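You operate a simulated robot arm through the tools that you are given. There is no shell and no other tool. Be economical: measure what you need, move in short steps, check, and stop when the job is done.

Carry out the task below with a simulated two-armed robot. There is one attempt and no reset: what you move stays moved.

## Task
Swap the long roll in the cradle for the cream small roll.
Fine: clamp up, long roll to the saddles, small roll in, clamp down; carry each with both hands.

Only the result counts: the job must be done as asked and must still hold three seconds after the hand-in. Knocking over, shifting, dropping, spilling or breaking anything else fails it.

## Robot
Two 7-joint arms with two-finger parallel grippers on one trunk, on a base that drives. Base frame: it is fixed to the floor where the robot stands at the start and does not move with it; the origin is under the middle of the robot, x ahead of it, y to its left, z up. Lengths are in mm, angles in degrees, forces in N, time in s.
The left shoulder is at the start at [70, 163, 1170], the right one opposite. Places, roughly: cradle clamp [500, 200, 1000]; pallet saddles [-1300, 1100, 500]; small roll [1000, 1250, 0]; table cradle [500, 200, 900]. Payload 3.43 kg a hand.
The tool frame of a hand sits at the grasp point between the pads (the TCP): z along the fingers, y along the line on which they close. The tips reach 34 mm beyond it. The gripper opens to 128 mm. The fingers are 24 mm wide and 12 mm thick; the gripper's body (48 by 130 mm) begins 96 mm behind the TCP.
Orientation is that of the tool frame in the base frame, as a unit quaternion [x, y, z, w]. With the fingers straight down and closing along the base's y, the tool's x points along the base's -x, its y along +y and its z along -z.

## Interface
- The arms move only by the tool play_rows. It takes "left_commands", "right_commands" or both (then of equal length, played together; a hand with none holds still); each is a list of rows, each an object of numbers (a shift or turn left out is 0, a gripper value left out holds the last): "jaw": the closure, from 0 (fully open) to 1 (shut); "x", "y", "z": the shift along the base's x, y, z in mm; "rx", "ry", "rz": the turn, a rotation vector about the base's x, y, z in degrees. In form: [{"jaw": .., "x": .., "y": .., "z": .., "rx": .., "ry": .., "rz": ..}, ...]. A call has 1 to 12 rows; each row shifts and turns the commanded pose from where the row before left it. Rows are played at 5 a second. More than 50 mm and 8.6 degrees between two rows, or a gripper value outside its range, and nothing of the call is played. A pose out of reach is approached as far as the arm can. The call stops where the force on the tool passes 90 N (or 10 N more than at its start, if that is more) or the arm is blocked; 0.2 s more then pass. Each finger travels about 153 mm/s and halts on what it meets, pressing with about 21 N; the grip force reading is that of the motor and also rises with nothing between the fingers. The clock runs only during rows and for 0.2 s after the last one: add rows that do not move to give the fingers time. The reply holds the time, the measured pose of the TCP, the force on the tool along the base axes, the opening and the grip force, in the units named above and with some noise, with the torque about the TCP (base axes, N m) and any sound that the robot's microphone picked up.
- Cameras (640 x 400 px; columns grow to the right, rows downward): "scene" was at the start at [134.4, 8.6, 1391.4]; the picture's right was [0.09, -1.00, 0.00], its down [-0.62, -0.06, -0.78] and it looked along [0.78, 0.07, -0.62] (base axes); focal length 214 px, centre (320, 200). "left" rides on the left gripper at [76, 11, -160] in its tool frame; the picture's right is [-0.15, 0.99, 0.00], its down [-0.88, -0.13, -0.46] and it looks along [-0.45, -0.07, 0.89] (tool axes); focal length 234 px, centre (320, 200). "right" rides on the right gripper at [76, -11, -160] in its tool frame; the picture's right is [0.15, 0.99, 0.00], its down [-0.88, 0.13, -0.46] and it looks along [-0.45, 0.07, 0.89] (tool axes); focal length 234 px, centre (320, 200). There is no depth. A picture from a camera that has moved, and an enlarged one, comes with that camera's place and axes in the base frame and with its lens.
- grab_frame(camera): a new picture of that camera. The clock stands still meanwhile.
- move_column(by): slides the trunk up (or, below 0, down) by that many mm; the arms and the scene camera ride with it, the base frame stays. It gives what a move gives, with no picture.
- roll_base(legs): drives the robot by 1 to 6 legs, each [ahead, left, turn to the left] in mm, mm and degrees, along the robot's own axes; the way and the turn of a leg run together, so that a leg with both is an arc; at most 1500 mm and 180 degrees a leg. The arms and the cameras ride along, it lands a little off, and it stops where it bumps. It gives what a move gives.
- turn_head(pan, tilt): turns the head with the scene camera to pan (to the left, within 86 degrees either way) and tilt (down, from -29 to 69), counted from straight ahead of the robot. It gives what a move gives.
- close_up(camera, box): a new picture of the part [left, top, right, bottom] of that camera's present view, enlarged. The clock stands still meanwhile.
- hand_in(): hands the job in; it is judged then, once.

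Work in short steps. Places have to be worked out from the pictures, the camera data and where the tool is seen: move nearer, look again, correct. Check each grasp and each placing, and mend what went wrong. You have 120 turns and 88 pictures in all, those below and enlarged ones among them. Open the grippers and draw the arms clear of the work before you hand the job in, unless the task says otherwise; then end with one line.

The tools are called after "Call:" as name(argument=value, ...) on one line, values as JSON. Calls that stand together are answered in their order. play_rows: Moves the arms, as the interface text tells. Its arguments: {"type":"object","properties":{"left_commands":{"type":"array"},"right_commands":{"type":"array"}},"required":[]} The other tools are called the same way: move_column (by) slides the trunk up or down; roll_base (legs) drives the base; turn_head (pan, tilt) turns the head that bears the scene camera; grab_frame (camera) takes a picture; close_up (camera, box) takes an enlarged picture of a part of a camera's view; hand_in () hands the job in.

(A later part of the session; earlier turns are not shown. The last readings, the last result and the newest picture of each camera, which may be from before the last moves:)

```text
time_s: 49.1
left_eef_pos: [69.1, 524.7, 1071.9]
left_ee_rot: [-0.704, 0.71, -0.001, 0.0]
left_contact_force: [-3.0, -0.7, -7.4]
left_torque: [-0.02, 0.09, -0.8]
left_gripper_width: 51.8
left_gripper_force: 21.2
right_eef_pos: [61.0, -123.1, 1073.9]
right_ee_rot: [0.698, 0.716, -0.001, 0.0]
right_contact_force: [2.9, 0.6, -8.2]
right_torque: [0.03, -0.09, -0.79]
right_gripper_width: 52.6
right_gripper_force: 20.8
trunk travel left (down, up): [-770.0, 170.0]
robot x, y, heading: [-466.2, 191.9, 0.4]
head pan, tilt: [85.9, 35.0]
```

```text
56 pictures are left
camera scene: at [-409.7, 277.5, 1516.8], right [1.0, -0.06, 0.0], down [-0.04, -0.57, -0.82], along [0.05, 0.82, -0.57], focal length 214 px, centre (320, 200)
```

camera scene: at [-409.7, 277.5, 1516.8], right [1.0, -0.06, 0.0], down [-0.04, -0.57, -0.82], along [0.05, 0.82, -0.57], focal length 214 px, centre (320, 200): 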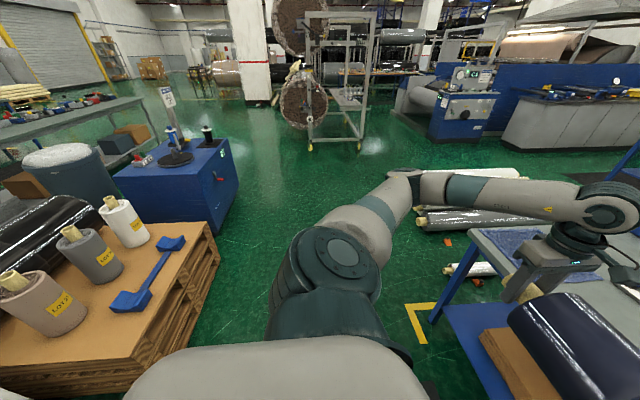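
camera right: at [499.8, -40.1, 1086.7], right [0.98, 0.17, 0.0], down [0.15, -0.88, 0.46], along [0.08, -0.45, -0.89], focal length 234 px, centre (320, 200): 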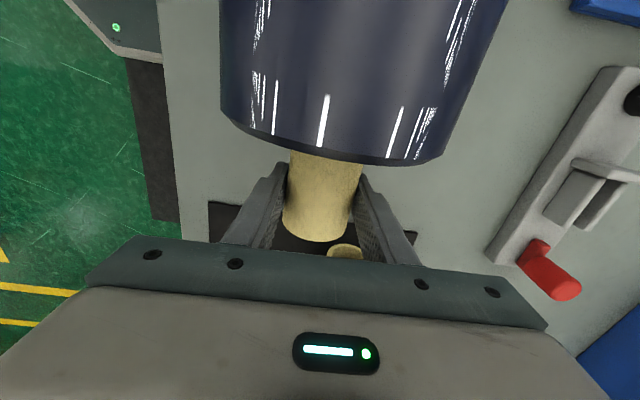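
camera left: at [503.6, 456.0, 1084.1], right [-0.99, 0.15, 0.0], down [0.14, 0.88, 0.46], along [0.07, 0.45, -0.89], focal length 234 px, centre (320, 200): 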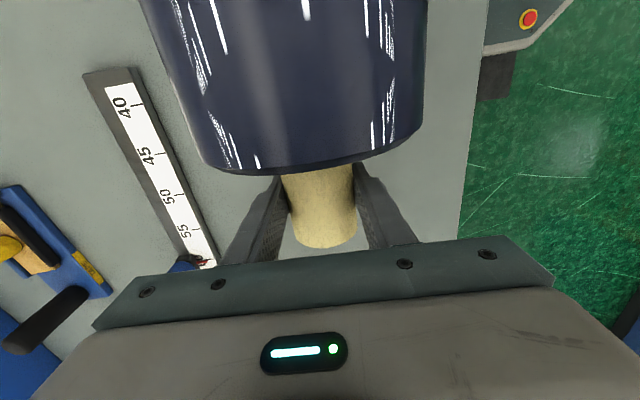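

The saddles are two V-blocks at about (-1307, 1311) and (-1324, 925), with the pallet's near edge at x ≈ -1010. I'll turn to face -x and line up on y ≈ 1118, staying back from the pallet.

Call:
roll_base(legs=[[0, 0, 179.6], [0, -926, 0], [150, 0, 0]])

Call:
turn_head(pan=0, tilt=50)

Call:
grab_frame(camera="scene")

```text
time_s: 62.2
left_eef_pos: [-1141.0, 796.6, 1073.4]
left_ee_rot: [0.72, 0.694, -0.001, 0.0]
left_contact_force: [2.0, 1.6, -7.9]
left_torque: [-0.13, 0.04, -0.39]
left_gripper_width: 51.5
left_gripper_force: 20.6
right_eef_pos: [-1114.2, 1443.4, 1075.8]
right_ee_rot: [-0.706, 0.708, 0.001, 0.001]
right_contact_force: [-0.8, -0.8, -8.1]
right_torque: [0.1, 0.05, -0.62]
right_gripper_width: 52.7
right_gripper_force: 21.3
trunk travel left (down, up): [-770.0, 170.0]
robot x, y, heading: [-597.6, 1116.7, 178.7]
head pan, tilt: [85.9, 35.0]
```

```text
time_s: 63.8
left_eef_pos: [-1142.8, 796.8, 1073.2]
left_ee_rot: [0.721, 0.693, 0.0, 0.0]
left_contact_force: [3.3, 0.3, -8.7]
left_torque: [0.05, -0.1, -0.77]
left_gripper_width: 51.6
left_gripper_force: 20.6
right_eef_pos: [-1115.8, 1443.8, 1073.5]
right_ee_rot: [-0.706, 0.708, -0.001, 0.001]
right_contact_force: [-2.0, -0.1, -7.5]
right_torque: [-0.02, 0.12, -0.79]
right_gripper_width: 52.5
right_gripper_force: 21.6
trunk travel left (down, up): [-770.0, 170.0]
robot x, y, heading: [-597.5, 1117.9, 178.9]
head pan, tilt: [0.0, 50.0]
```

```text
55 pictures are left
camera scene: at [-728.5, 1120.8, 1495.0], right [0.02, 1.0, 0.0], down [0.77, -0.02, -0.64], along [-0.64, 0.01, -0.77], focal length 214 px, centre (320, 200)
```

scene: 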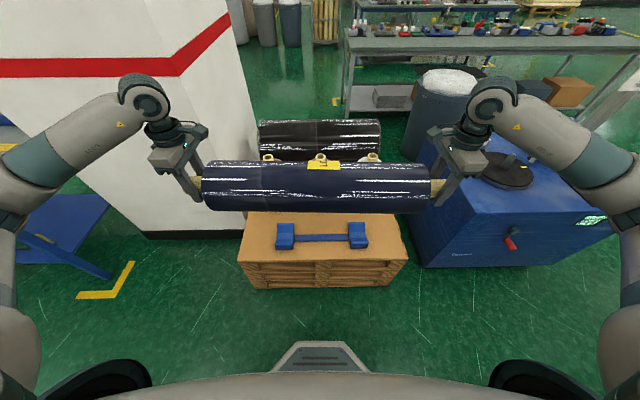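

The saddles now measure (-1316, 942) and (-1322, 1327), with the pallet's front edge at x ≈ -1195 and the standing rolls well behind. I'll square the heading, centre, drive up to the saddles and lower the trunk part way.

Call:
roll_base(legs=[[0, 0, 2.4], [188, -28, 0]])

Call:
move_column(by=-330)

Call:
grab_frame(camera="scene")

Call:
grab_frame(camera="left")

```text
time_s: 65.8
left_eef_pos: [-1318.5, 802.0, 1074.1]
left_ee_rot: [0.708, 0.706, 0.0, 0.0]
left_contact_force: [1.7, 1.1, -9.1]
left_torque: [-0.06, 0.03, -0.37]
left_gripper_width: 51.5
left_gripper_force: 20.7
right_eef_pos: [-1315.9, 1448.8, 1074.1]
right_ee_rot: [0.719, -0.695, -0.001, -0.001]
right_contact_force: [-0.3, -1.3, -6.3]
right_torque: [0.1, -0.01, -0.53]
right_gripper_width: 52.3
right_gripper_force: 21.3
trunk travel left (down, up): [-770.0, 170.0]
robot x, y, heading: [-784.5, 1139.1, -178.8]
head pan, tilt: [0.0, 50.0]
```

```text
time_s: 69.0
left_eef_pos: [-1319.8, 803.2, 742.2]
left_ee_rot: [0.708, 0.706, 0.0, 0.0]
left_contact_force: [2.2, -0.3, -8.4]
left_torque: [-0.01, -0.01, -0.44]
left_gripper_width: 51.7
left_gripper_force: 20.9
right_eef_pos: [-1315.8, 1448.9, 743.6]
right_ee_rot: [0.719, -0.695, 0.0, -0.001]
right_contact_force: [-1.4, 0.7, -8.6]
right_torque: [0.01, 0.01, -0.5]
right_gripper_width: 52.5
right_gripper_force: 20.6
trunk travel left (down, up): [-440.0, 500.0]
robot x, y, heading: [-785.8, 1145.7, -179.0]
head pan, tilt: [0.0, 50.0]
```

```text
54 pictures are left
camera scene: at [-917.5, 1140.7, 1165.0], right [-0.02, 1.0, 0.0], down [0.77, 0.01, -0.64], along [-0.64, -0.01, -0.77], focal length 214 px, centre (320, 200)
```

scene: 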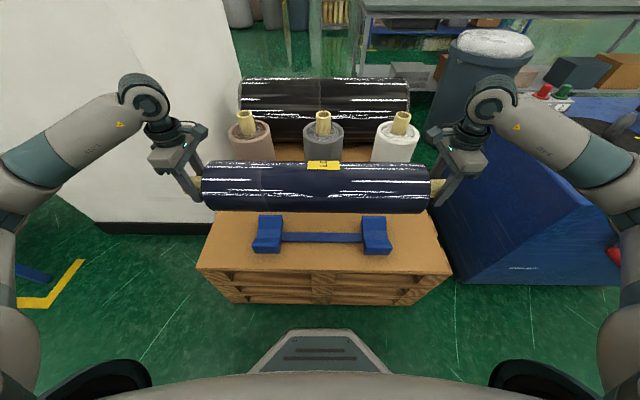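

```text
53 pictures are left
camera left: at [-1308.3, 877.7, 901.7], right [0.99, -0.15, 0.0], down [-0.13, -0.88, 0.46], along [-0.07, -0.45, -0.89], focal length 234 px, centre (320, 200)
```

left: 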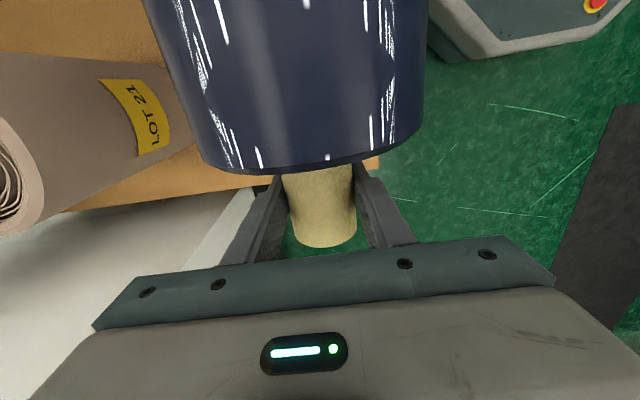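

The roll is above the saddles, which triangulate to (-1307, 953) and (-1315, 1330) at z ≈ 516. I'll zoom in to find the groove centre.

Call:
close_up(camera="scene", box=[240, 200, 400, 270])

```text
4.00 times, centred on (320, 235) of scene
camera zoom: at [-917.5, 1140.7, 1165.0], right [-0.02, 1.0, 0.0], down [0.77, 0.01, -0.64], along [-0.64, -0.01, -0.77], focal length 858 px, centre (320, 60)
```

zoom: 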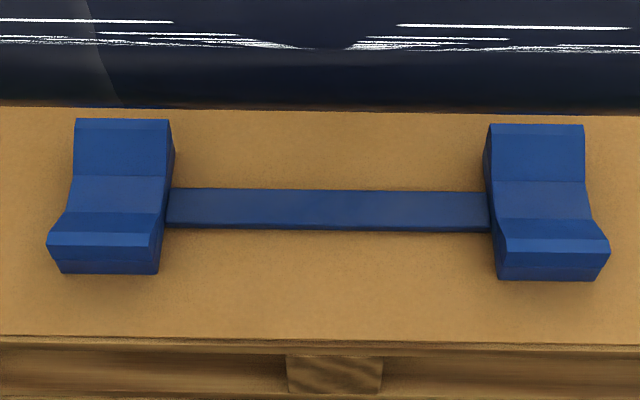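

The groove centre is at x ≈ -1325 and the roll axis should come to rest at z ≈ 550. I'll adjust the hands slightly, lower the trunk to about z = 612, then go down in small rows.

Call:
play_rows(left_commands=[{"x": -3, "y": 6}, {"x": -3, "y": 6}], right_commands=[{"x": -5, "y": 6}, {"x": -4, "y": 6}])

Call:
move_column(by=-130)

Call:
play_rows(left_commands=[{"z": -8}, {"z": -8}, {"z": -8}, {"z": -7}, {}], right_commands=[{"z": -8}, {"z": -8}, {"z": -8}, {"z": -7}, {}])

Call:
grab_frame(camera="scene")

```text
time_s: 69.6
left_eef_pos: [-1326.5, 813.1, 742.2]
left_ee_rot: [0.707, 0.707, 0.001, 0.0]
left_contact_force: [1.2, -1.0, -7.9]
left_torque: [0.02, 0.12, -0.11]
left_gripper_width: 51.7
left_gripper_force: 21.0
right_eef_pos: [-1325.6, 1460.2, 743.0]
right_ee_rot: [0.719, -0.695, 0.0, -0.001]
right_contact_force: [-1.8, 0.0, -9.0]
right_torque: [0.62, -0.16, -0.55]
right_gripper_width: 52.5
right_gripper_force: 20.9
trunk travel left (down, up): [-440.0, 500.0]
robot x, y, heading: [-788.1, 1139.7, -179.0]
head pan, tilt: [0.0, 50.0]
```

```text
time_s: 71.2
left_eef_pos: [-1324.5, 812.9, 611.6]
left_ee_rot: [0.707, 0.707, 0.0, 0.0]
left_contact_force: [0.4, -0.3, -8.4]
left_torque: [0.03, 0.01, 0.46]
left_gripper_width: 51.8
left_gripper_force: 21.2
right_eef_pos: [-1325.8, 1459.6, 614.6]
right_ee_rot: [0.719, -0.695, 0.001, 0.0]
right_contact_force: [-0.6, -0.2, -8.6]
right_torque: [-0.04, 0.02, -0.51]
right_gripper_width: 52.4
right_gripper_force: 21.0
trunk travel left (down, up): [-310.0, 630.0]
robot x, y, heading: [-785.7, 1141.8, -179.1]
head pan, tilt: [0.0, 50.0]
```

```text
time_s: 72.4
left_eef_pos: [-1325.7, 813.7, 580.5]
left_ee_rot: [0.708, 0.707, 0.001, 0.001]
left_contact_force: [2.4, -4.8, -8.6]
left_torque: [-0.03, -0.1, -0.93]
left_gripper_width: 51.6
left_gripper_force: 20.9
right_eef_pos: [-1324.6, 1461.8, 582.3]
right_ee_rot: [0.718, -0.696, 0.0, -0.001]
right_contact_force: [-3.0, 6.4, -7.3]
right_torque: [0.1, 0.1, -0.87]
right_gripper_width: 52.3
right_gripper_force: 20.8
trunk travel left (down, up): [-310.0, 630.0]
robot x, y, heading: [-785.8, 1144.4, -179.3]
head pan, tilt: [0.0, 50.0]
```

```text
51 pictures are left
camera scene: at [-917.5, 1140.7, 1035.0], right [-0.02, 1.0, 0.0], down [0.77, 0.01, -0.64], along [-0.64, -0.01, -0.77], focal length 214 px, centre (320, 200)
```

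scene: 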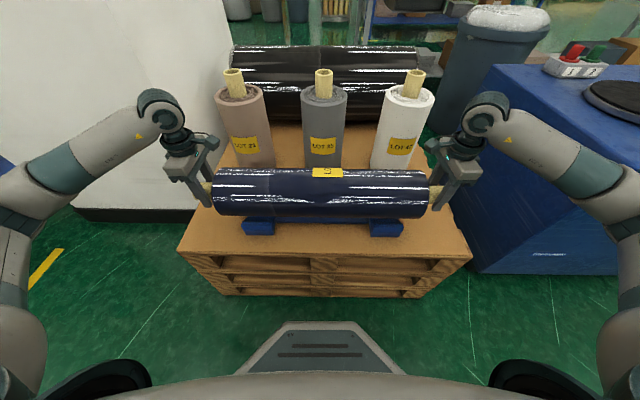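

The weight is still on the hands, and the roll looks well centred over the saddles. I'll keep lowering gently.

Call:
play_rows(left_commands=[{"z": -5}, {"z": -5}, {"z": -5}, {}], right_commands=[{"z": -5}, {"z": -5}, {"z": -5}, {}])

Call:
play_rows(left_commands=[{"z": -4}, {"z": -4}, {}], right_commands=[{"z": -4}, {"z": -4}, {}])

```text
time_s: 73.4
left_eef_pos: [-1325.6, 812.2, 567.4]
left_ee_rot: [0.707, 0.707, 0.0, 0.0]
left_contact_force: [1.7, -6.0, -7.5]
left_torque: [0.3, 0.18, -0.27]
left_gripper_width: 51.6
left_gripper_force: 21.0
right_eef_pos: [-1325.2, 1459.8, 566.7]
right_ee_rot: [0.718, -0.696, 0.001, -0.002]
right_contact_force: [-0.8, 6.3, -9.8]
right_torque: [0.56, -0.17, -0.44]
right_gripper_width: 52.6
right_gripper_force: 21.0
trunk travel left (down, up): [-310.0, 630.0]
robot x, y, heading: [-785.6, 1142.6, -179.3]
head pan, tilt: [0.0, 50.0]
```

```text
time_s: 74.2
left_eef_pos: [-1325.6, 812.6, 559.0]
left_ee_rot: [0.708, 0.706, 0.001, 0.0]
left_contact_force: [-1.0, -0.4, -7.0]
left_torque: [0.3, 0.1, 0.97]
left_gripper_width: 51.4
left_gripper_force: 20.9
right_eef_pos: [-1325.9, 1459.6, 559.9]
right_ee_rot: [0.719, -0.695, 0.0, 0.0]
right_contact_force: [1.2, 1.4, -9.9]
right_torque: [0.31, -0.11, -0.22]
right_gripper_width: 52.4
right_gripper_force: 20.7
trunk travel left (down, up): [-310.0, 630.0]
robot x, y, heading: [-785.2, 1145.7, -179.1]
head pan, tilt: [0.0, 50.0]
```

The load hasn't moved off the hands yet, so I'll keep going down in 4 mm rows.

Call:
play_rows(left_commands=[{"z": -4}, {"z": -4}, {}], right_commands=[{"z": -4}, {"z": -4}, {}])

Call:
play_rows(left_commands=[{"z": -4}, {"z": -4}, {}], right_commands=[{"z": -4}, {"z": -4}, {}])

Call:
close_up(camera="scene", box=[200, 150, 440, 300])

```text
time_s: 75.0
left_eef_pos: [-1325.5, 813.2, 550.6]
left_ee_rot: [0.708, 0.707, 0.001, 0.001]
left_contact_force: [1.3, 1.3, -9.1]
left_torque: [-0.19, 0.05, 0.12]
left_gripper_width: 51.4
left_gripper_force: 20.9
right_eef_pos: [-1325.2, 1460.1, 552.1]
right_ee_rot: [0.718, -0.696, 0.001, -0.001]
right_contact_force: [-1.2, -2.0, -8.0]
right_torque: [-0.12, -0.03, -1.02]
right_gripper_width: 52.6
right_gripper_force: 20.4
trunk travel left (down, up): [-310.0, 630.0]
robot x, y, heading: [-787.4, 1146.1, -179.2]
head pan, tilt: [0.0, 50.0]
```

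```text
time_s: 75.8
left_eef_pos: [-1327.0, 813.6, 545.4]
left_ee_rot: [0.707, 0.707, -0.003, -0.004]
left_contact_force: [-22.4, 2.1, 15.1]
left_torque: [0.09, 0.2, -0.57]
left_gripper_width: 51.9
left_gripper_force: 20.7
right_eef_pos: [-1326.2, 1459.7, 547.1]
right_ee_rot: [0.719, -0.695, -0.001, 0.001]
right_contact_force: [-15.3, -6.5, 7.6]
right_torque: [0.17, -0.11, -0.37]
right_gripper_width: 52.4
right_gripper_force: 21.5
trunk travel left (down, up): [-310.0, 630.0]
robot x, y, heading: [-790.7, 1143.9, -179.1]
head pan, tilt: [0.0, 50.0]
```

```text
2.67 times, centred on (320, 225) of scene
camera zoom: at [-917.4, 1140.8, 1035.5], right [-0.02, 1.0, 0.0], down [0.77, 0.01, -0.64], along [-0.64, -0.01, -0.77], focal length 572 px, centre (320, 133)
```

zoom: 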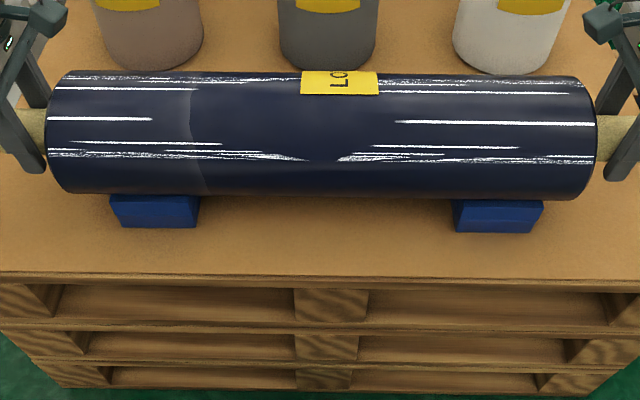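

The roll has touched the groove's front flank, giving a push toward -x. I'll shift 4 mm to -x and settle it a little lower.

Call:
play_rows(left_commands=[{"x": -4}, {"z": -2}, {}], right_commands=[{"x": -3}, {"z": -2}, {}])

```text
time_s: 76.6
left_eef_pos: [-1329.8, 813.0, 541.6]
left_ee_rot: [0.707, 0.707, -0.002, -0.002]
left_contact_force: [-14.0, -1.2, 21.3]
left_torque: [-0.1, 0.26, -0.51]
left_gripper_width: 51.3
left_gripper_force: 21.3
right_eef_pos: [-1327.6, 1460.1, 543.8]
right_ee_rot: [0.718, -0.696, -0.002, 0.001]
right_contact_force: [-22.1, 1.7, 14.0]
right_torque: [-0.14, 0.24, -0.47]
right_gripper_width: 52.3
right_gripper_force: 21.3
trunk travel left (down, up): [-310.0, 630.0]
robot x, y, heading: [-788.6, 1140.6, -179.1]
head pan, tilt: [0.0, 50.0]
```

It's seated lower but still pushed toward -x, so I'll ease a bit more.

Call:
play_rows(left_commands=[{"x": -4}, {"x": -1, "z": 1}, {}], right_commands=[{"x": -5}, {"x": -2, "z": 1}, {}])

```text
time_s: 77.4
left_eef_pos: [-1334.1, 812.6, 537.4]
left_ee_rot: [0.707, 0.707, 0.0, 0.002]
left_contact_force: [-1.4, -1.2, 0.8]
left_torque: [-0.21, -0.04, 0.07]
left_gripper_width: 51.2
left_gripper_force: 20.6
right_eef_pos: [-1332.5, 1460.7, 540.9]
right_ee_rot: [0.719, -0.695, 0.002, -0.003]
right_contact_force: [-1.2, 1.6, -7.0]
right_torque: [0.06, -0.24, -0.3]
right_gripper_width: 52.2
right_gripper_force: 20.9
trunk travel left (down, up): [-310.0, 630.0]
robot x, y, heading: [-786.6, 1144.7, -178.9]
head pan, tilt: [0.0, 50.0]
```

The forces have nearly vanished. I'll lower a touch more to confirm it's seated.

Call:
play_rows(left_commands=[{"z": -1}, {}], right_commands=[{"z": -3}, {}])

```text
time_s: 78.0
left_eef_pos: [-1334.6, 812.9, 538.5]
left_ee_rot: [0.707, 0.707, 0.0, 0.0]
left_contact_force: [-1.1, -4.7, -9.2]
left_torque: [-0.54, -0.03, 0.65]
left_gripper_width: 51.3
left_gripper_force: 20.8
right_eef_pos: [-1334.9, 1460.2, 540.9]
right_ee_rot: [0.719, -0.695, -0.001, -0.001]
right_contact_force: [1.5, 6.0, -7.7]
right_torque: [-0.27, 0.02, -0.13]
right_gripper_width: 51.8
right_gripper_force: 21.0
trunk travel left (down, up): [-310.0, 630.0]
robot x, y, heading: [-788.3, 1140.4, -179.0]
head pan, tilt: [0.0, 50.0]
```

It's still hanging and now centred between the flanks, so I'll lower until it bears.

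Call:
play_rows(left_commands=[{"z": -3}, {"z": -3}, {}], right_commands=[{"z": -3}, {"z": -3}, {}])

```text
time_s: 78.8
left_eef_pos: [-1334.2, 813.7, 536.1]
left_ee_rot: [0.707, 0.708, -0.002, -0.003]
left_contact_force: [-4.4, -9.8, 8.8]
left_torque: [-0.32, 0.09, 0.39]
left_gripper_width: 51.4
left_gripper_force: 20.7
right_eef_pos: [-1335.0, 1460.2, 539.0]
right_ee_rot: [0.718, -0.696, -0.001, 0.0]
right_contact_force: [4.4, 9.3, 19.1]
right_torque: [0.02, 0.1, -0.48]
right_gripper_width: 52.1
right_gripper_force: 20.6
trunk travel left (down, up): [-310.0, 630.0]
robot x, y, heading: [-789.6, 1136.8, -179.1]
head pan, tilt: [0.0, 50.0]
```

It's seated, with upward force on both hands and little sideways. I'll open the jaws and rise straight up.

Call:
play_rows(left_commands=[{"jaw": 0.8}, {"jaw": 0.5}, {"jaw": 0}, {}, {"z": 20}, {"z": 35}, {"z": 45}, {"z": 45}, {"z": 45}], right_commands=[{"jaw": 0.8}, {"jaw": 0.5}, {"jaw": 0}, {}, {"z": 20}, {"z": 35}, {"z": 45}, {"z": 45}, {"z": 45}])

Call:
grab_frame(camera="scene")

```text
time_s: 80.8
left_eef_pos: [-1332.9, 810.9, 727.3]
left_ee_rot: [0.707, 0.707, 0.0, 0.0]
left_contact_force: [0.6, -0.2, -0.2]
left_torque: [-0.01, 0.02, 0.01]
left_gripper_width: 127.9
left_gripper_force: 0.0
right_eef_pos: [-1334.4, 1462.3, 722.2]
right_ee_rot: [0.719, -0.695, 0.0, 0.0]
right_contact_force: [0.6, 0.5, -0.3]
right_torque: [-0.01, 0.01, 0.02]
right_gripper_width: 128.0
right_gripper_force: 0.0
trunk travel left (down, up): [-310.0, 630.0]
robot x, y, heading: [-789.9, 1138.7, -179.2]
head pan, tilt: [0.0, 50.0]
```

```text
49 pictures are left
camera scene: at [-915.4, 1140.8, 1035.1], right [-0.02, 1.0, 0.0], down [0.77, 0.01, -0.64], along [-0.64, -0.01, -0.77], focal length 214 px, centre (320, 200)
```

scene: 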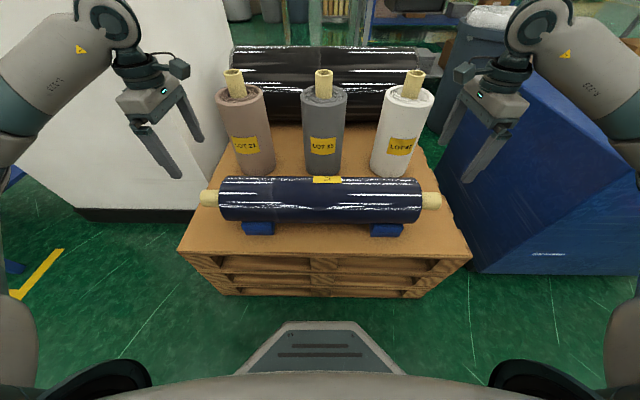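

The long roll is resting in the saddles. I'll raise the trunk, back off, turn around and go for a close look at the floor roll.

Call:
move_column(by=340)

Call:
roll_base(legs=[[-350, 0, 0], [0, 0, 179], [700, 150, 0]])

Call:
turn_head(pan=0, tilt=55)

Call:
grab_frame(camera="scene")

```text
time_s: 84.1
left_eef_pos: [-1334.2, 810.8, 1066.4]
left_ee_rot: [0.708, 0.707, 0.0, 0.0]
left_contact_force: [0.1, 0.3, 0.3]
left_torque: [0.0, -0.02, 0.03]
left_gripper_width: 127.9
left_gripper_force: 0.0
right_eef_pos: [-1335.3, 1462.1, 1062.1]
right_ee_rot: [0.718, -0.696, 0.001, -0.001]
right_contact_force: [0.9, -0.4, -0.2]
right_torque: [-0.01, -0.01, -0.01]
right_gripper_width: 128.0
right_gripper_force: 0.0
trunk travel left (down, up): [-650.0, 290.0]
robot x, y, heading: [-787.2, 1145.2, -178.9]
head pan, tilt: [0.0, 50.0]
```

```text
time_s: 97.3
left_eef_pos: [821.5, 1641.2, 1066.3]
left_ee_rot: [-0.707, 0.708, 0.001, 0.0]
left_contact_force: [-0.4, -0.4, -0.5]
left_torque: [-0.02, 0.01, 0.0]
left_gripper_width: 128.1
left_gripper_force: 0.1
right_eef_pos: [822.0, 992.1, 1062.6]
right_ee_rot: [0.695, 0.719, 0.0, 0.0]
right_contact_force: [-0.2, -0.4, -0.8]
right_torque: [0.02, 0.01, 0.02]
right_gripper_width: 128.0
right_gripper_force: 0.1
trunk travel left (down, up): [-650.0, 290.0]
robot x, y, heading: [276.0, 1307.1, 1.0]
head pan, tilt: [0.0, 50.0]
```

```text
time_s: 98.0
left_eef_pos: [821.2, 1641.8, 1066.7]
left_ee_rot: [0.707, -0.707, 0.0, 0.0]
left_contact_force: [-0.6, -0.5, 0.0]
left_torque: [0.0, 0.0, 0.0]
left_gripper_width: 128.1
left_gripper_force: 0.1
right_eef_pos: [822.2, 991.0, 1062.6]
right_ee_rot: [0.694, 0.72, 0.0, -0.001]
right_contact_force: [0.4, 0.0, -0.3]
right_torque: [0.02, 0.03, -0.04]
right_gripper_width: 127.9
right_gripper_force: 0.0
trunk travel left (down, up): [-650.0, 290.0]
robot x, y, heading: [275.2, 1311.7, 0.9]
head pan, tilt: [0.0, 55.0]
```

```text
48 pictures are left
camera scene: at [396.1, 1312.2, 1368.6], right [0.02, -1.0, 0.0], down [-0.82, -0.01, -0.57], along [0.57, 0.01, -0.82], focal length 214 px, centre (320, 200)
```

scene: 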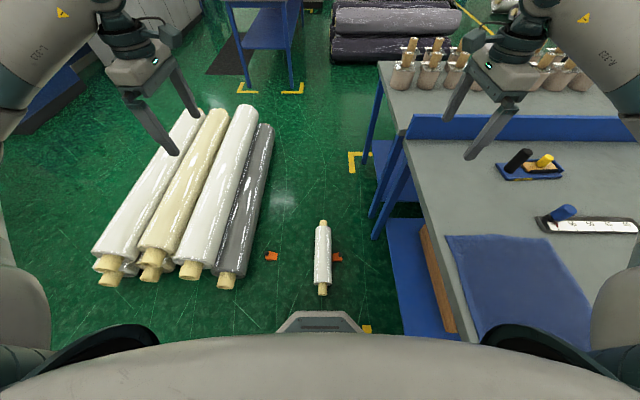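

I'll zoom in on the floor roll next to the long white and cream rolls to judge its colour.

Call:
close_up(camera="scene", box=[200, 180, 360, 300])

```text
3.33 times, centred on (280, 240) of scene
camera zoom: at [396.1, 1312.2, 1368.6], right [0.02, -1.0, 0.0], down [-0.82, -0.01, -0.57], along [0.57, 0.01, -0.82], focal length 715 px, centre (453, 67)
```

zoom: 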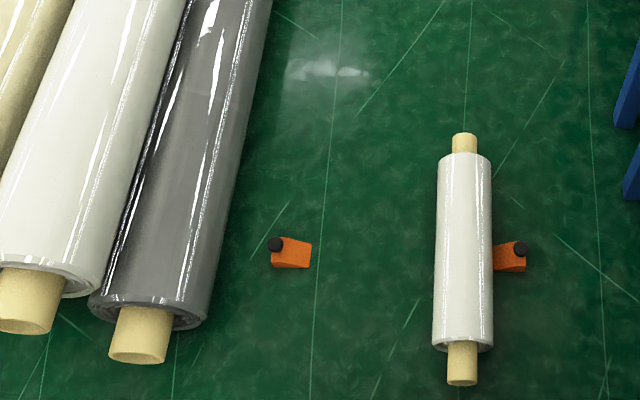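

The floor roll matches the long white rolls, while the table roll matches the cream one, so the roll on the mat is the only cream small roll. That disagrees with the rough place given, but the colour was asked for explicitly and the floor roll is chocked in a tight gap. I'll go to the cream roll.

Call:
roll_base(legs=[[-480, 0, 0], [0, -1300, 0], [0, -400, -0.9]])

Call:
turn_head(pan=0, tilt=45)

Call:
grab_frame(camera="scene")

```text
time_s: 109.1
left_eef_pos: [375.8, -74.0, 1065.8]
left_ee_rot: [-0.707, 0.708, -0.001, 0.001]
left_contact_force: [0.0, -0.7, -0.2]
left_torque: [0.01, -0.01, -0.01]
left_gripper_width: 128.2
left_gripper_force: 0.1
right_eef_pos: [375.3, -725.9, 1063.1]
right_ee_rot: [0.696, 0.718, 0.0, 0.0]
right_contact_force: [-0.2, 0.1, 0.7]
right_torque: [0.0, -0.02, 0.04]
right_gripper_width: 127.8
right_gripper_force: 0.1
trunk travel left (down, up): [-650.0, 290.0]
robot x, y, heading: [-171.1, -405.6, 1.0]
head pan, tilt: [0.0, 55.0]
```

```text
time_s: 109.8
left_eef_pos: [376.3, -75.8, 1065.5]
left_ee_rot: [-0.706, 0.708, 0.001, 0.0]
left_contact_force: [0.5, 0.2, 0.0]
left_torque: [-0.02, 0.0, 0.02]
left_gripper_width: 128.2
left_gripper_force: 0.1
right_eef_pos: [375.5, -725.3, 1062.6]
right_ee_rot: [0.697, 0.717, 0.0, 0.0]
right_contact_force: [0.1, -0.1, -1.5]
right_torque: [0.05, 0.03, -0.01]
right_gripper_width: 128.0
right_gripper_force: 0.0
trunk travel left (down, up): [-650.0, 290.0]
robot x, y, heading: [-173.2, -406.5, 0.8]
head pan, tilt: [0.0, 45.0]
```

```text
46 pictures are left
camera scene: at [-41.6, -403.9, 1382.0], right [0.01, -1.0, 0.0], down [-0.71, -0.01, -0.71], along [0.71, 0.01, -0.71], focal length 214 px, centre (320, 200)
```

scene: 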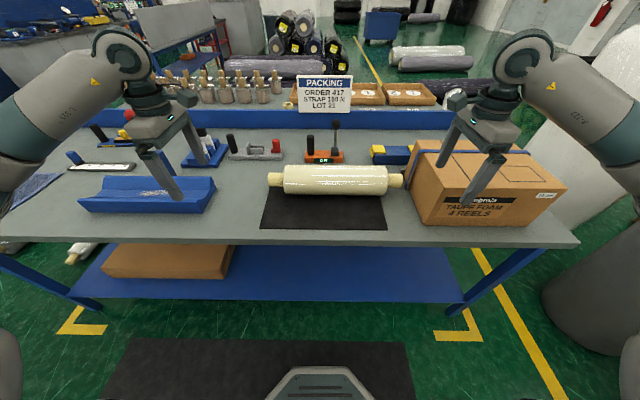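

The cream roll is on the mat, with the carton close to its right core. I'll zoom in for the geometry.

Call:
close_up(camera="scene", box=[250, 120, 450, 245])

```text
3.20 times, centred on (350, 182) of scene
camera zoom: at [-41.6, -403.9, 1382.0], right [0.01, -1.0, 0.0], down [-0.71, -0.01, -0.71], along [0.71, 0.01, -0.71], focal length 686 px, centre (224, 256)
```

zoom: 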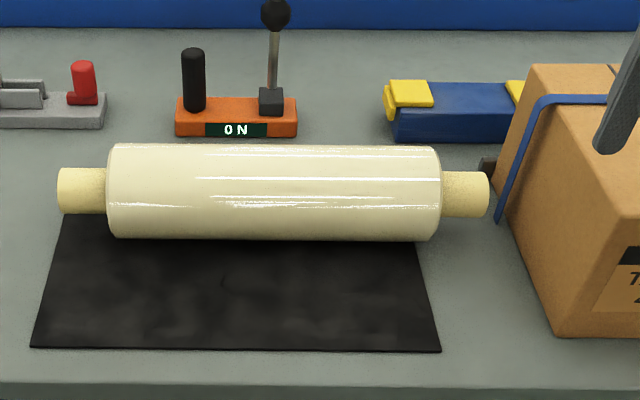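

The cream roll runs from y = -228 to -683 at x ≈ 522, with 50 mm cores. The carton's face is at y ≈ -700 and its top near z = 1050. I'll raise the trunk first, then bring the base and hands over the cores.

Call:
move_column(by=110)

Call:
roll_base(legs=[[0, -42, -0.8], [155, 0, 0]])

Call:
play_rows(left_commands=[{"y": -32}, {"y": -32}, {"y": -32}, {"y": -32}], right_commands=[{"y": 31}, {"y": 31}, {"y": 31}, {"y": 31}])

Call:
grab_frame(camera="right")

Call:
grab_frame(camera="left")

```text
time_s: 111.2
left_eef_pos: [375.7, -75.9, 1175.3]
left_ee_rot: [-0.707, 0.708, 0.0, 0.001]
left_contact_force: [-0.8, 0.2, 0.2]
left_torque: [0.0, -0.02, 0.02]
left_gripper_width: 127.9
left_gripper_force: 0.1
right_eef_pos: [375.3, -725.8, 1172.0]
right_ee_rot: [0.696, 0.718, -0.001, -0.001]
right_contact_force: [0.1, -0.6, 0.1]
right_torque: [-0.01, 0.0, -0.03]
right_gripper_width: 128.0
right_gripper_force: 0.1
trunk travel left (down, up): [-760.0, 180.0]
robot x, y, heading: [-169.2, -402.0, 0.7]
head pan, tilt: [0.0, 45.0]
```

```text
time_s: 113.1
left_eef_pos: [536.3, -124.0, 1177.0]
left_ee_rot: [-0.701, 0.713, -0.002, 0.0]
left_contact_force: [0.6, -0.4, -0.2]
left_torque: [-0.01, -0.02, 0.02]
left_gripper_width: 127.8
left_gripper_force: 0.0
right_eef_pos: [526.6, -775.3, 1174.0]
right_ee_rot: [0.701, 0.713, 0.0, 0.001]
right_contact_force: [-0.6, -0.2, 0.5]
right_torque: [-0.01, -0.01, -0.06]
right_gripper_width: 127.7
right_gripper_force: 0.0
trunk travel left (down, up): [-760.0, 180.0]
robot x, y, heading: [-13.2, -447.4, -0.0]
head pan, tilt: [0.0, 45.0]
```

```text
time_s: 114.1
left_eef_pos: [538.1, -252.8, 1178.4]
left_ee_rot: [-0.701, 0.713, 0.0, 0.0]
left_contact_force: [-0.2, -0.4, -0.1]
left_torque: [0.01, 0.02, -0.03]
left_gripper_width: 128.3
left_gripper_force: 0.1
right_eef_pos: [529.8, -650.0, 1172.3]
right_ee_rot: [0.701, 0.713, 0.0, 0.0]
right_contact_force: [0.5, 0.6, -0.4]
right_torque: [0.0, 0.03, -0.01]
right_gripper_width: 127.9
right_gripper_force: 0.0
trunk travel left (down, up): [-760.0, 180.0]
robot x, y, heading: [-10.0, -446.1, 0.0]
head pan, tilt: [0.0, 45.0]
```

```text
44 pictures are left
camera right: at [516.4, -575.2, 1333.3], right [0.99, 0.16, 0.0], down [0.15, -0.88, 0.46], along [0.07, -0.45, -0.89], focal length 234 px, centre (320, 200)
```

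right: 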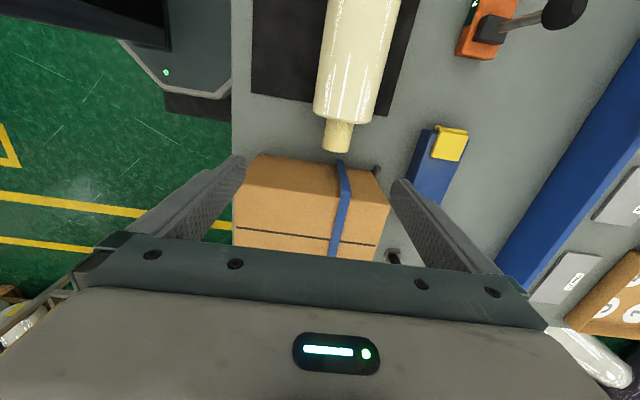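

```text
43 pictures are left
camera left: at [524.9, -329.2, 1336.7], right [-0.99, 0.16, 0.0], down [0.15, 0.88, 0.46], along [0.07, 0.45, -0.89], focal length 234 px, centre (320, 200)
```

left: 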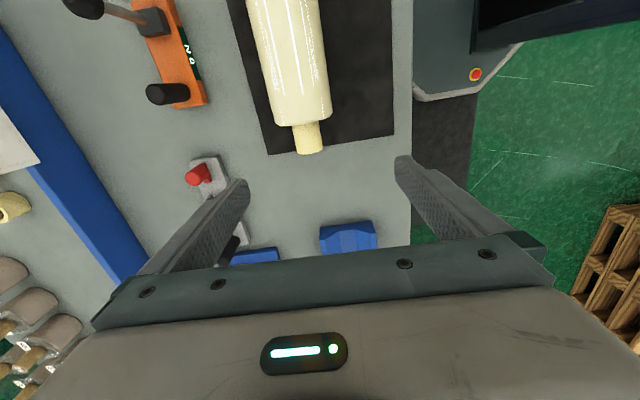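

Combining views gives the roll axis at x ≈ 560 and z ≈ 884, with tips at y ≈ -215 and -688. I'll tilt the right hand inward about 12° so its body clears the carton, shift forward, go part way down and look again.

Call:
play_rows(left_commands=[{"x": 6, "z": -20}, {"x": 6, "y": 4, "z": -20}, {"x": 6, "y": 4, "z": -20}, {"x": 4, "z": -30}], right_commands=[{"x": 8, "rx": -6, "z": -20}, {"x": 8, "rx": -6, "z": -20}, {"x": 8, "z": -20}, {"x": 7, "z": -30}])

Call:
grab_frame(camera="right")

Call:
grab_frame(camera="left")

```text
time_s: 115.1
left_eef_pos: [563.2, -244.9, 1087.1]
left_ee_rot: [-0.701, 0.713, 0.0, 0.0]
left_contact_force: [1.0, -0.1, 0.2]
left_torque: [0.0, 0.03, 0.01]
left_gripper_width: 128.1
left_gripper_force: 0.0
right_eef_pos: [559.4, -652.3, 1083.6]
right_ee_rot: [0.696, 0.71, -0.076, 0.073]
right_contact_force: [1.2, -0.7, 0.6]
right_torque: [0.0, 0.0, -0.02]
right_gripper_width: 127.9
right_gripper_force: 0.0
trunk travel left (down, up): [-760.0, 180.0]
robot x, y, heading: [-12.1, -449.8, 0.2]
head pan, tilt: [0.0, 45.0]
```

```text
42 pictures are left
camera right: at [546.1, -544.6, 1225.2], right [0.99, 0.16, -0.04], down [0.15, -0.76, 0.63], along [0.07, -0.63, -0.78], focal length 234 px, centre (320, 200)
```

right: 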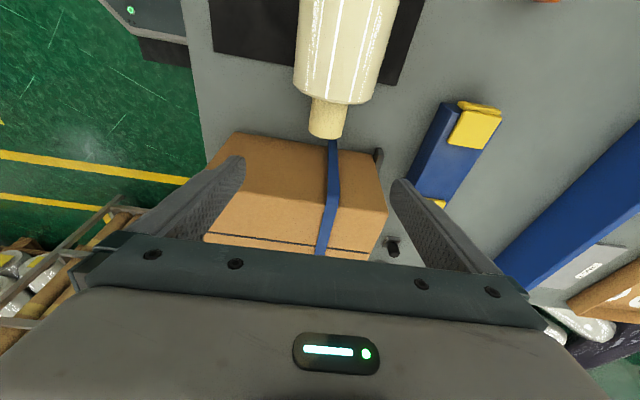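

```text
41 pictures are left
camera left: at [550.6, -319.5, 1246.0], right [-0.99, 0.16, 0.0], down [0.15, 0.88, 0.46], along [0.07, 0.45, -0.89], focal length 234 px, centre (320, 200)
```

left: 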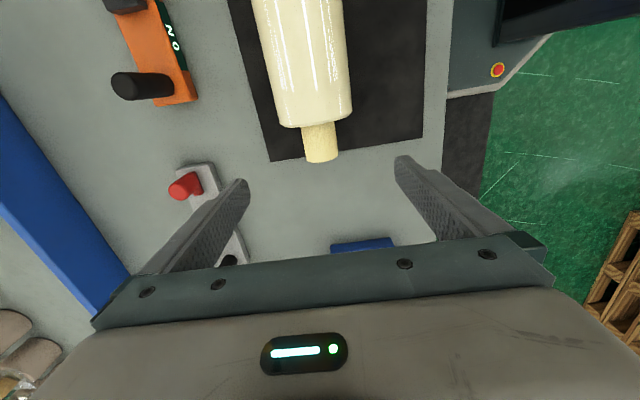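

That edge turns out to be the carton's bottom, so its face is at y ≈ -740 with plenty of room. The core axis is at x ≈ 563 and z ≈ 881. I'll descend to z ≈ 890 and check with both wrist cameras before closing.

Call:
play_rows(left_commands=[{"z": -40}, {"z": -40}, {"z": -40}, {"z": -40}, {"z": -35, "y": 2}], right_commands=[{"z": -40, "x": 1, "y": -4}, {"z": -40, "x": 1, "y": -4}, {"z": -40, "x": 1, "y": -4}, {"z": -40}, {"z": -32}])

Call:
grab_frame(camera="right")

Call:
grab_frame(camera="left")

```text
time_s: 116.3
left_eef_pos: [559.1, -243.4, 891.0]
left_ee_rot: [-0.701, 0.713, -0.001, 0.0]
left_contact_force: [-0.8, -0.5, -0.2]
left_torque: [0.02, 0.02, 0.0]
left_gripper_width: 127.9
left_gripper_force: 0.1
right_eef_pos: [558.5, -663.1, 889.1]
right_ee_rot: [0.697, 0.71, -0.074, 0.073]
right_contact_force: [-0.3, 0.3, 0.8]
right_torque: [-0.02, 0.03, -0.02]
right_gripper_width: 127.9
right_gripper_force: 0.1
trunk travel left (down, up): [-760.0, 180.0]
robot x, y, heading: [-12.1, -448.1, 0.2]
head pan, tilt: [0.0, 45.0]
```

```text
40 pictures are left
camera right: at [545.4, -555.0, 1030.0], right [0.99, 0.16, -0.03], down [0.15, -0.76, 0.63], along [0.07, -0.63, -0.78], focal length 234 px, centre (320, 200)
```

right: 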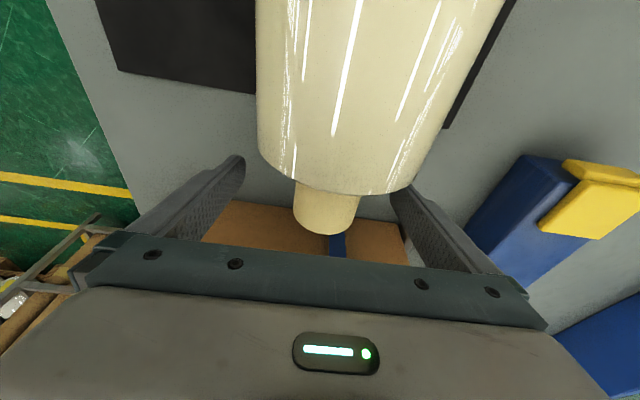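

```text
39 pictures are left
camera left: at [546.4, -318.8, 1050.1], right [-0.99, 0.16, 0.0], down [0.14, 0.88, 0.46], along [0.08, 0.45, -0.89], focal length 234 px, centre (320, 200)
```

left: 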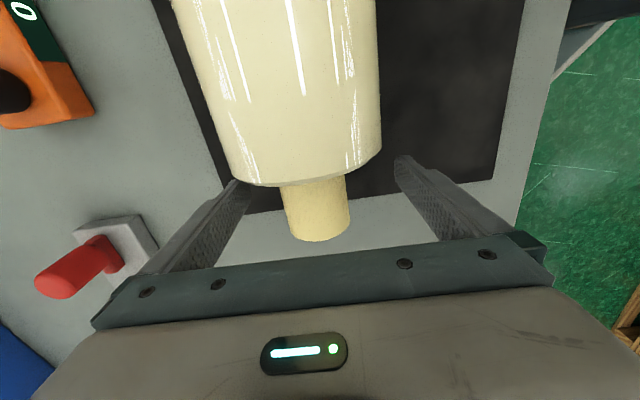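

Both cores lie between the fingers. I'll lower a few mm more and close.

Call:
play_rows(left_commands=[{"z": -6, "x": 2}, {"jaw": 0.4}, {"jaw": 0.6}, {"jaw": 0.8}, {"jaw": 1}, {}, {}], right_commands=[{"z": -4, "x": 2, "y": -2}, {"jaw": 0.4}, {"jaw": 0.6}, {"jaw": 0.8}, {"jaw": 1}, {}, {}])

Call:
play_rows(left_commands=[{"z": 8}, {"z": 10}, {"z": 10}, {}], right_commands=[{"z": 8}, {"z": 10}, {"z": 10}, {}])

Call:
grab_frame(camera="scene")

```text
time_s: 117.9
left_eef_pos: [560.9, -243.7, 884.1]
left_ee_rot: [-0.701, 0.713, 0.0, 0.0]
left_contact_force: [-0.3, 0.7, -0.7]
left_torque: [-0.04, 0.03, 0.79]
left_gripper_width: 51.6
left_gripper_force: 20.7
right_eef_pos: [562.1, -663.6, 885.2]
right_ee_rot: [0.697, 0.71, -0.075, 0.073]
right_contact_force: [-1.7, -0.1, 0.7]
right_torque: [0.03, 0.11, -0.56]
right_gripper_width: 51.5
right_gripper_force: 20.8
trunk travel left (down, up): [-760.0, 180.0]
robot x, y, heading: [-11.7, -450.7, 0.3]
head pan, tilt: [0.0, 45.0]
```

```text
time_s: 118.9
left_eef_pos: [562.0, -243.1, 912.4]
left_ee_rot: [-0.701, 0.713, 0.0, 0.0]
left_contact_force: [-0.8, 1.2, -3.8]
left_torque: [-0.13, 0.07, 0.34]
left_gripper_width: 52.0
left_gripper_force: 21.5
right_eef_pos: [564.1, -665.3, 913.6]
right_ee_rot: [0.697, 0.709, -0.075, 0.074]
right_contact_force: [0.9, -1.2, -1.8]
right_torque: [0.28, -0.09, -0.63]
right_gripper_width: 51.3
right_gripper_force: 21.5
trunk travel left (down, up): [-760.0, 180.0]
robot x, y, heading: [-14.0, -445.7, -0.0]
head pan, tilt: [0.0, 45.0]
```

```text
38 pictures are left
camera scene: at [117.0, -447.3, 1492.0], right [0.0, -1.0, 0.0], down [-0.71, 0.0, -0.71], along [0.71, 0.0, -0.71], focal length 214 px, centre (320, 200)
```

scene: 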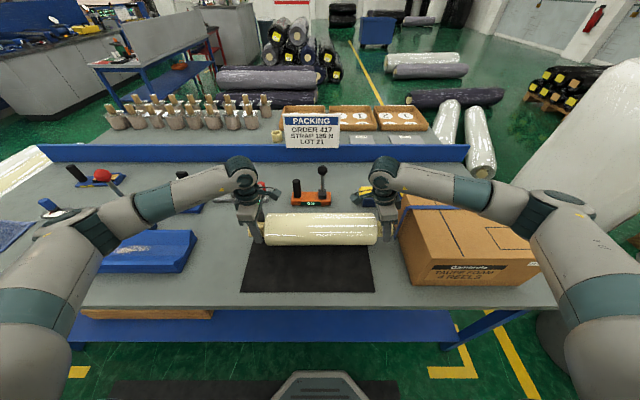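

The cream roll is held and light. I'll raise it, back off, and drive left to line up with the empty cradle.

Call:
move_column(by=150)

Call:
roll_base(legs=[[-220, 0, 0], [0, 663, 0]])

Call:
turn_head(pan=0, tilt=50)

Call:
grab_frame(camera="scene")

```text
time_s: 120.7
left_eef_pos: [562.4, -242.4, 1062.8]
left_ee_rot: [-0.701, 0.713, -0.001, 0.0]
left_contact_force: [0.2, 5.5, -2.1]
left_torque: [0.1, 0.02, 0.56]
left_gripper_width: 51.9
left_gripper_force: 20.7
right_eef_pos: [564.9, -665.2, 1064.8]
right_ee_rot: [0.697, 0.709, -0.075, 0.073]
right_contact_force: [-0.1, -4.8, -2.1]
right_torque: [0.01, 0.02, -0.53]
right_gripper_width: 51.5
right_gripper_force: 20.9
trunk travel left (down, up): [-910.0, 30.0]
robot x, y, heading: [-14.5, -446.7, 0.1]
head pan, tilt: [0.0, 45.0]
```

```text
time_s: 125.6
left_eef_pos: [351.1, 391.8, 1063.2]
left_ee_rot: [-0.687, 0.727, 0.0, 0.002]
left_contact_force: [-0.5, 5.5, -2.9]
left_torque: [0.09, -0.01, 0.56]
left_gripper_width: 51.7
left_gripper_force: 20.6
right_eef_pos: [337.1, -30.2, 1064.2]
right_ee_rot: [0.712, 0.695, -0.077, 0.071]
right_contact_force: [0.1, -6.9, -2.0]
right_torque: [0.1, -0.02, -0.54]
right_gripper_width: 51.4
right_gripper_force: 21.5
trunk travel left (down, up): [-910.0, 30.0]
robot x, y, heading: [-236.1, 209.8, -2.2]
head pan, tilt: [0.0, 45.0]
```

```text
time_s: 126.3
left_eef_pos: [352.6, 391.2, 1063.5]
left_ee_rot: [-0.687, 0.726, 0.001, 0.001]
left_contact_force: [0.5, -0.7, -3.1]
left_torque: [-0.04, 0.08, 0.68]
left_gripper_width: 51.8
left_gripper_force: 21.3
right_eef_pos: [337.0, -29.0, 1064.3]
right_ee_rot: [0.711, 0.695, -0.077, 0.072]
right_contact_force: [-0.5, 0.0, -1.5]
right_torque: [0.17, -0.03, -0.64]
right_gripper_width: 51.4
right_gripper_force: 21.0
trunk travel left (down, up): [-910.0, 30.0]
robot x, y, heading: [-233.6, 209.5, -2.3]
head pan, tilt: [0.0, 50.0]
```

```text
37 pictures are left
camera scene: at [-105.8, 206.4, 1635.1], right [-0.04, -1.0, 0.0], down [-0.77, 0.03, -0.64], along [0.64, -0.03, -0.77], focal length 214 px, centre (320, 200)
```

scene: 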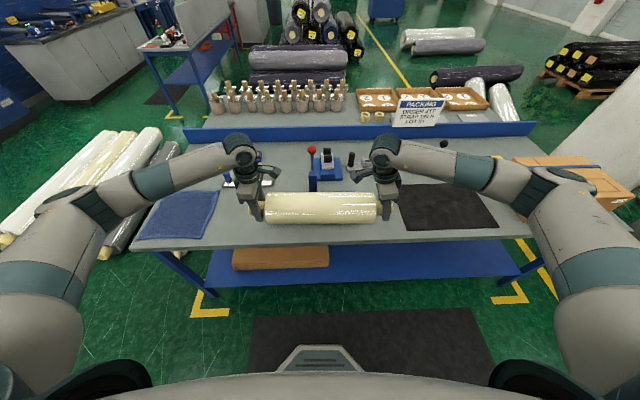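

The roll is about level with the cradle but 2° skewed. I'll square up, centre on y = 210 and drive forward over the cradle.

Call:
roll_base(legs=[[0, 8, 2.1], [169, 0, 0]])

Call:
grab_frame(camera="scene")

Call:
grab_frame(camera="left")

```text
time_s: 128.2
left_eef_pos: [512.9, 425.3, 1065.4]
left_ee_rot: [-0.701, 0.713, -0.002, 0.001]
left_contact_force: [-0.7, 0.2, -2.1]
left_torque: [-0.02, -0.08, 0.53]
left_gripper_width: 51.5
left_gripper_force: 21.0
right_eef_pos: [514.4, 2.4, 1064.7]
right_ee_rot: [0.697, 0.71, -0.075, 0.075]
right_contact_force: [-0.7, 0.4, -2.7]
right_torque: [-0.13, -0.03, -0.55]
right_gripper_width: 51.6
right_gripper_force: 20.9
trunk travel left (down, up): [-910.0, 30.0]
robot x, y, heading: [-61.5, 218.8, 0.1]
head pan, tilt: [0.0, 50.0]
```

```text
36 pictures are left
camera scene: at [61.9, 220.1, 1635.5], right [0.0, -1.0, 0.0], down [-0.76, 0.0, -0.64], along [0.64, 0.0, -0.76], focal length 214 px, centre (320, 200)
```

scene: 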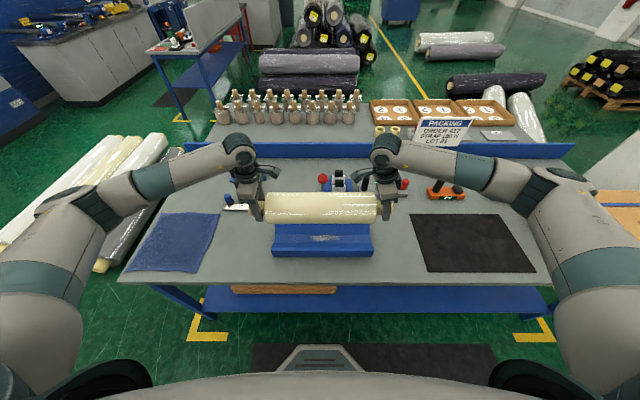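

```text
35 pictures are left
camera left: at [498.7, 348.8, 1223.7], right [-0.99, 0.16, 0.0], down [0.14, 0.88, 0.46], along [0.08, 0.45, -0.89], focal length 234 px, centre (320, 200)
```

left: 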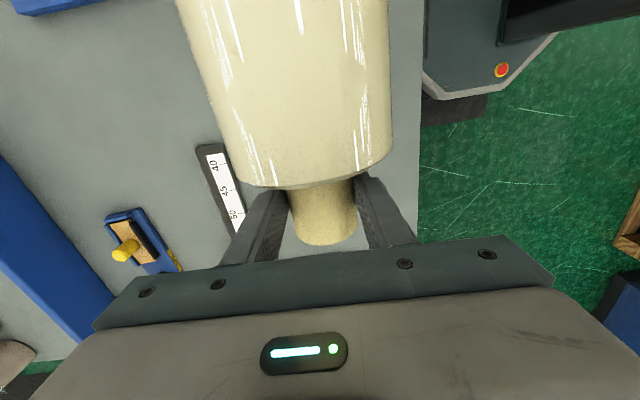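

The roll is centred over the cradle: both are at y ≈ 212, with x = 513. I'll lower with the trunk to z ≈ 955 and then go down in small rows.

Call:
move_column(by=-110)

Call:
close_up(camera="scene", box=[220, 160, 420, 285])

Call:
play_rows(left_commands=[{"z": -8}, {"z": -8}, {"z": -8}, {}], right_commands=[{"z": -8}, {"z": -8}, {"z": -8}, {}])

```text
time_s: 129.6
left_eef_pos: [514.5, 424.8, 952.5]
left_ee_rot: [-0.702, 0.712, -0.001, 0.0]
left_contact_force: [-0.4, -0.6, -2.8]
left_torque: [-0.09, -0.04, 0.51]
left_gripper_width: 52.0
left_gripper_force: 20.9
right_eef_pos: [518.3, 2.7, 954.1]
right_ee_rot: [0.696, 0.71, -0.075, 0.074]
right_contact_force: [-1.0, 0.0, -2.0]
right_torque: [0.11, 0.01, -0.57]
right_gripper_width: 51.1
right_gripper_force: 20.4
trunk travel left (down, up): [-800.0, 140.0]
robot x, y, heading: [-63.0, 221.0, -0.2]
head pan, tilt: [0.0, 50.0]
```

```text
3.20 times, centred on (320, 222) of scene
camera zoom: at [66.0, 219.9, 1525.1], right [0.0, -1.0, 0.0], down [-0.77, 0.0, -0.64], along [0.64, 0.0, -0.77], focal length 686 px, centre (320, 128)
```

zoom: 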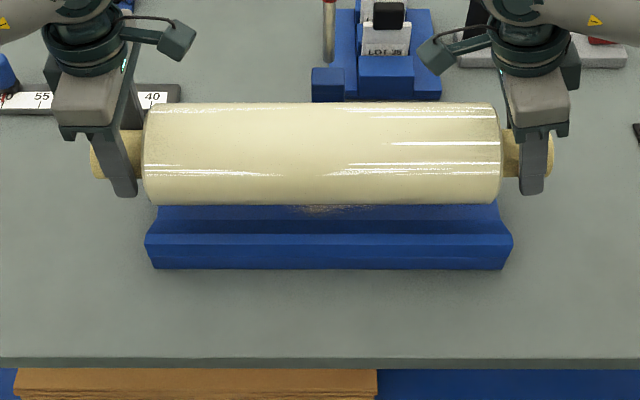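

```text
time_s: 130.6
left_eef_pos: [514.0, 425.5, 928.7]
left_ee_rot: [-0.702, 0.712, 0.0, 0.0]
left_contact_force: [-0.8, 5.3, -4.1]
left_torque: [0.14, 0.05, 0.6]
left_gripper_width: 51.4
left_gripper_force: 20.9
right_eef_pos: [517.4, 3.0, 928.6]
right_ee_rot: [0.696, 0.71, -0.076, 0.073]
right_contact_force: [-0.4, -5.0, -0.2]
right_torque: [0.3, -0.09, -0.49]
right_gripper_width: 51.1
right_gripper_force: 20.9
trunk travel left (down, up): [-800.0, 140.0]
robot x, y, heading: [-62.8, 218.0, 0.1]
head pan, tilt: [0.0, 50.0]
```

I'll keep lowering toward the expected z ≈ 900.

Call:
play_rows(left_commands=[{"z": -6}, {"z": -6}, {"z": -4}, {}], right_commands=[{"z": -6}, {"z": -6}, {"z": -4}, {}])

Call:
play_rows(left_commands=[{"z": -4}, {"z": -3}, {}], right_commands=[{"z": -4}, {"z": -3}, {}])

```text
time_s: 131.6
left_eef_pos: [515.4, 424.5, 913.5]
left_ee_rot: [-0.701, 0.713, -0.001, 0.0]
left_contact_force: [-0.2, 0.6, -3.4]
left_torque: [0.23, 0.02, 0.53]
left_gripper_width: 51.8
left_gripper_force: 21.2
right_eef_pos: [517.8, 2.3, 913.6]
right_ee_rot: [0.696, 0.71, -0.074, 0.073]
right_contact_force: [0.3, -0.8, -1.2]
right_torque: [0.32, -0.02, -0.45]
right_gripper_width: 51.3
right_gripper_force: 21.5
trunk travel left (down, up): [-800.0, 140.0]
robot x, y, heading: [-56.0, 220.1, -0.0]
head pan, tilt: [0.0, 50.0]
```

```text
time_s: 132.4
left_eef_pos: [513.6, 425.0, 908.6]
left_ee_rot: [-0.702, 0.713, -0.003, 0.001]
left_contact_force: [5.4, 1.1, 12.9]
left_torque: [-0.04, 0.08, 0.55]
left_gripper_width: 51.9
left_gripper_force: 20.8
right_eef_pos: [517.9, 2.8, 909.0]
right_ee_rot: [0.696, 0.71, -0.074, 0.075]
right_contact_force: [0.4, 0.1, 13.7]
right_torque: [0.03, 0.14, -0.57]
right_gripper_width: 51.7
right_gripper_force: 20.5
trunk travel left (down, up): [-800.0, 140.0]
robot x, y, heading: [-60.9, 220.5, -0.1]
head pan, tilt: [0.0, 50.0]
```

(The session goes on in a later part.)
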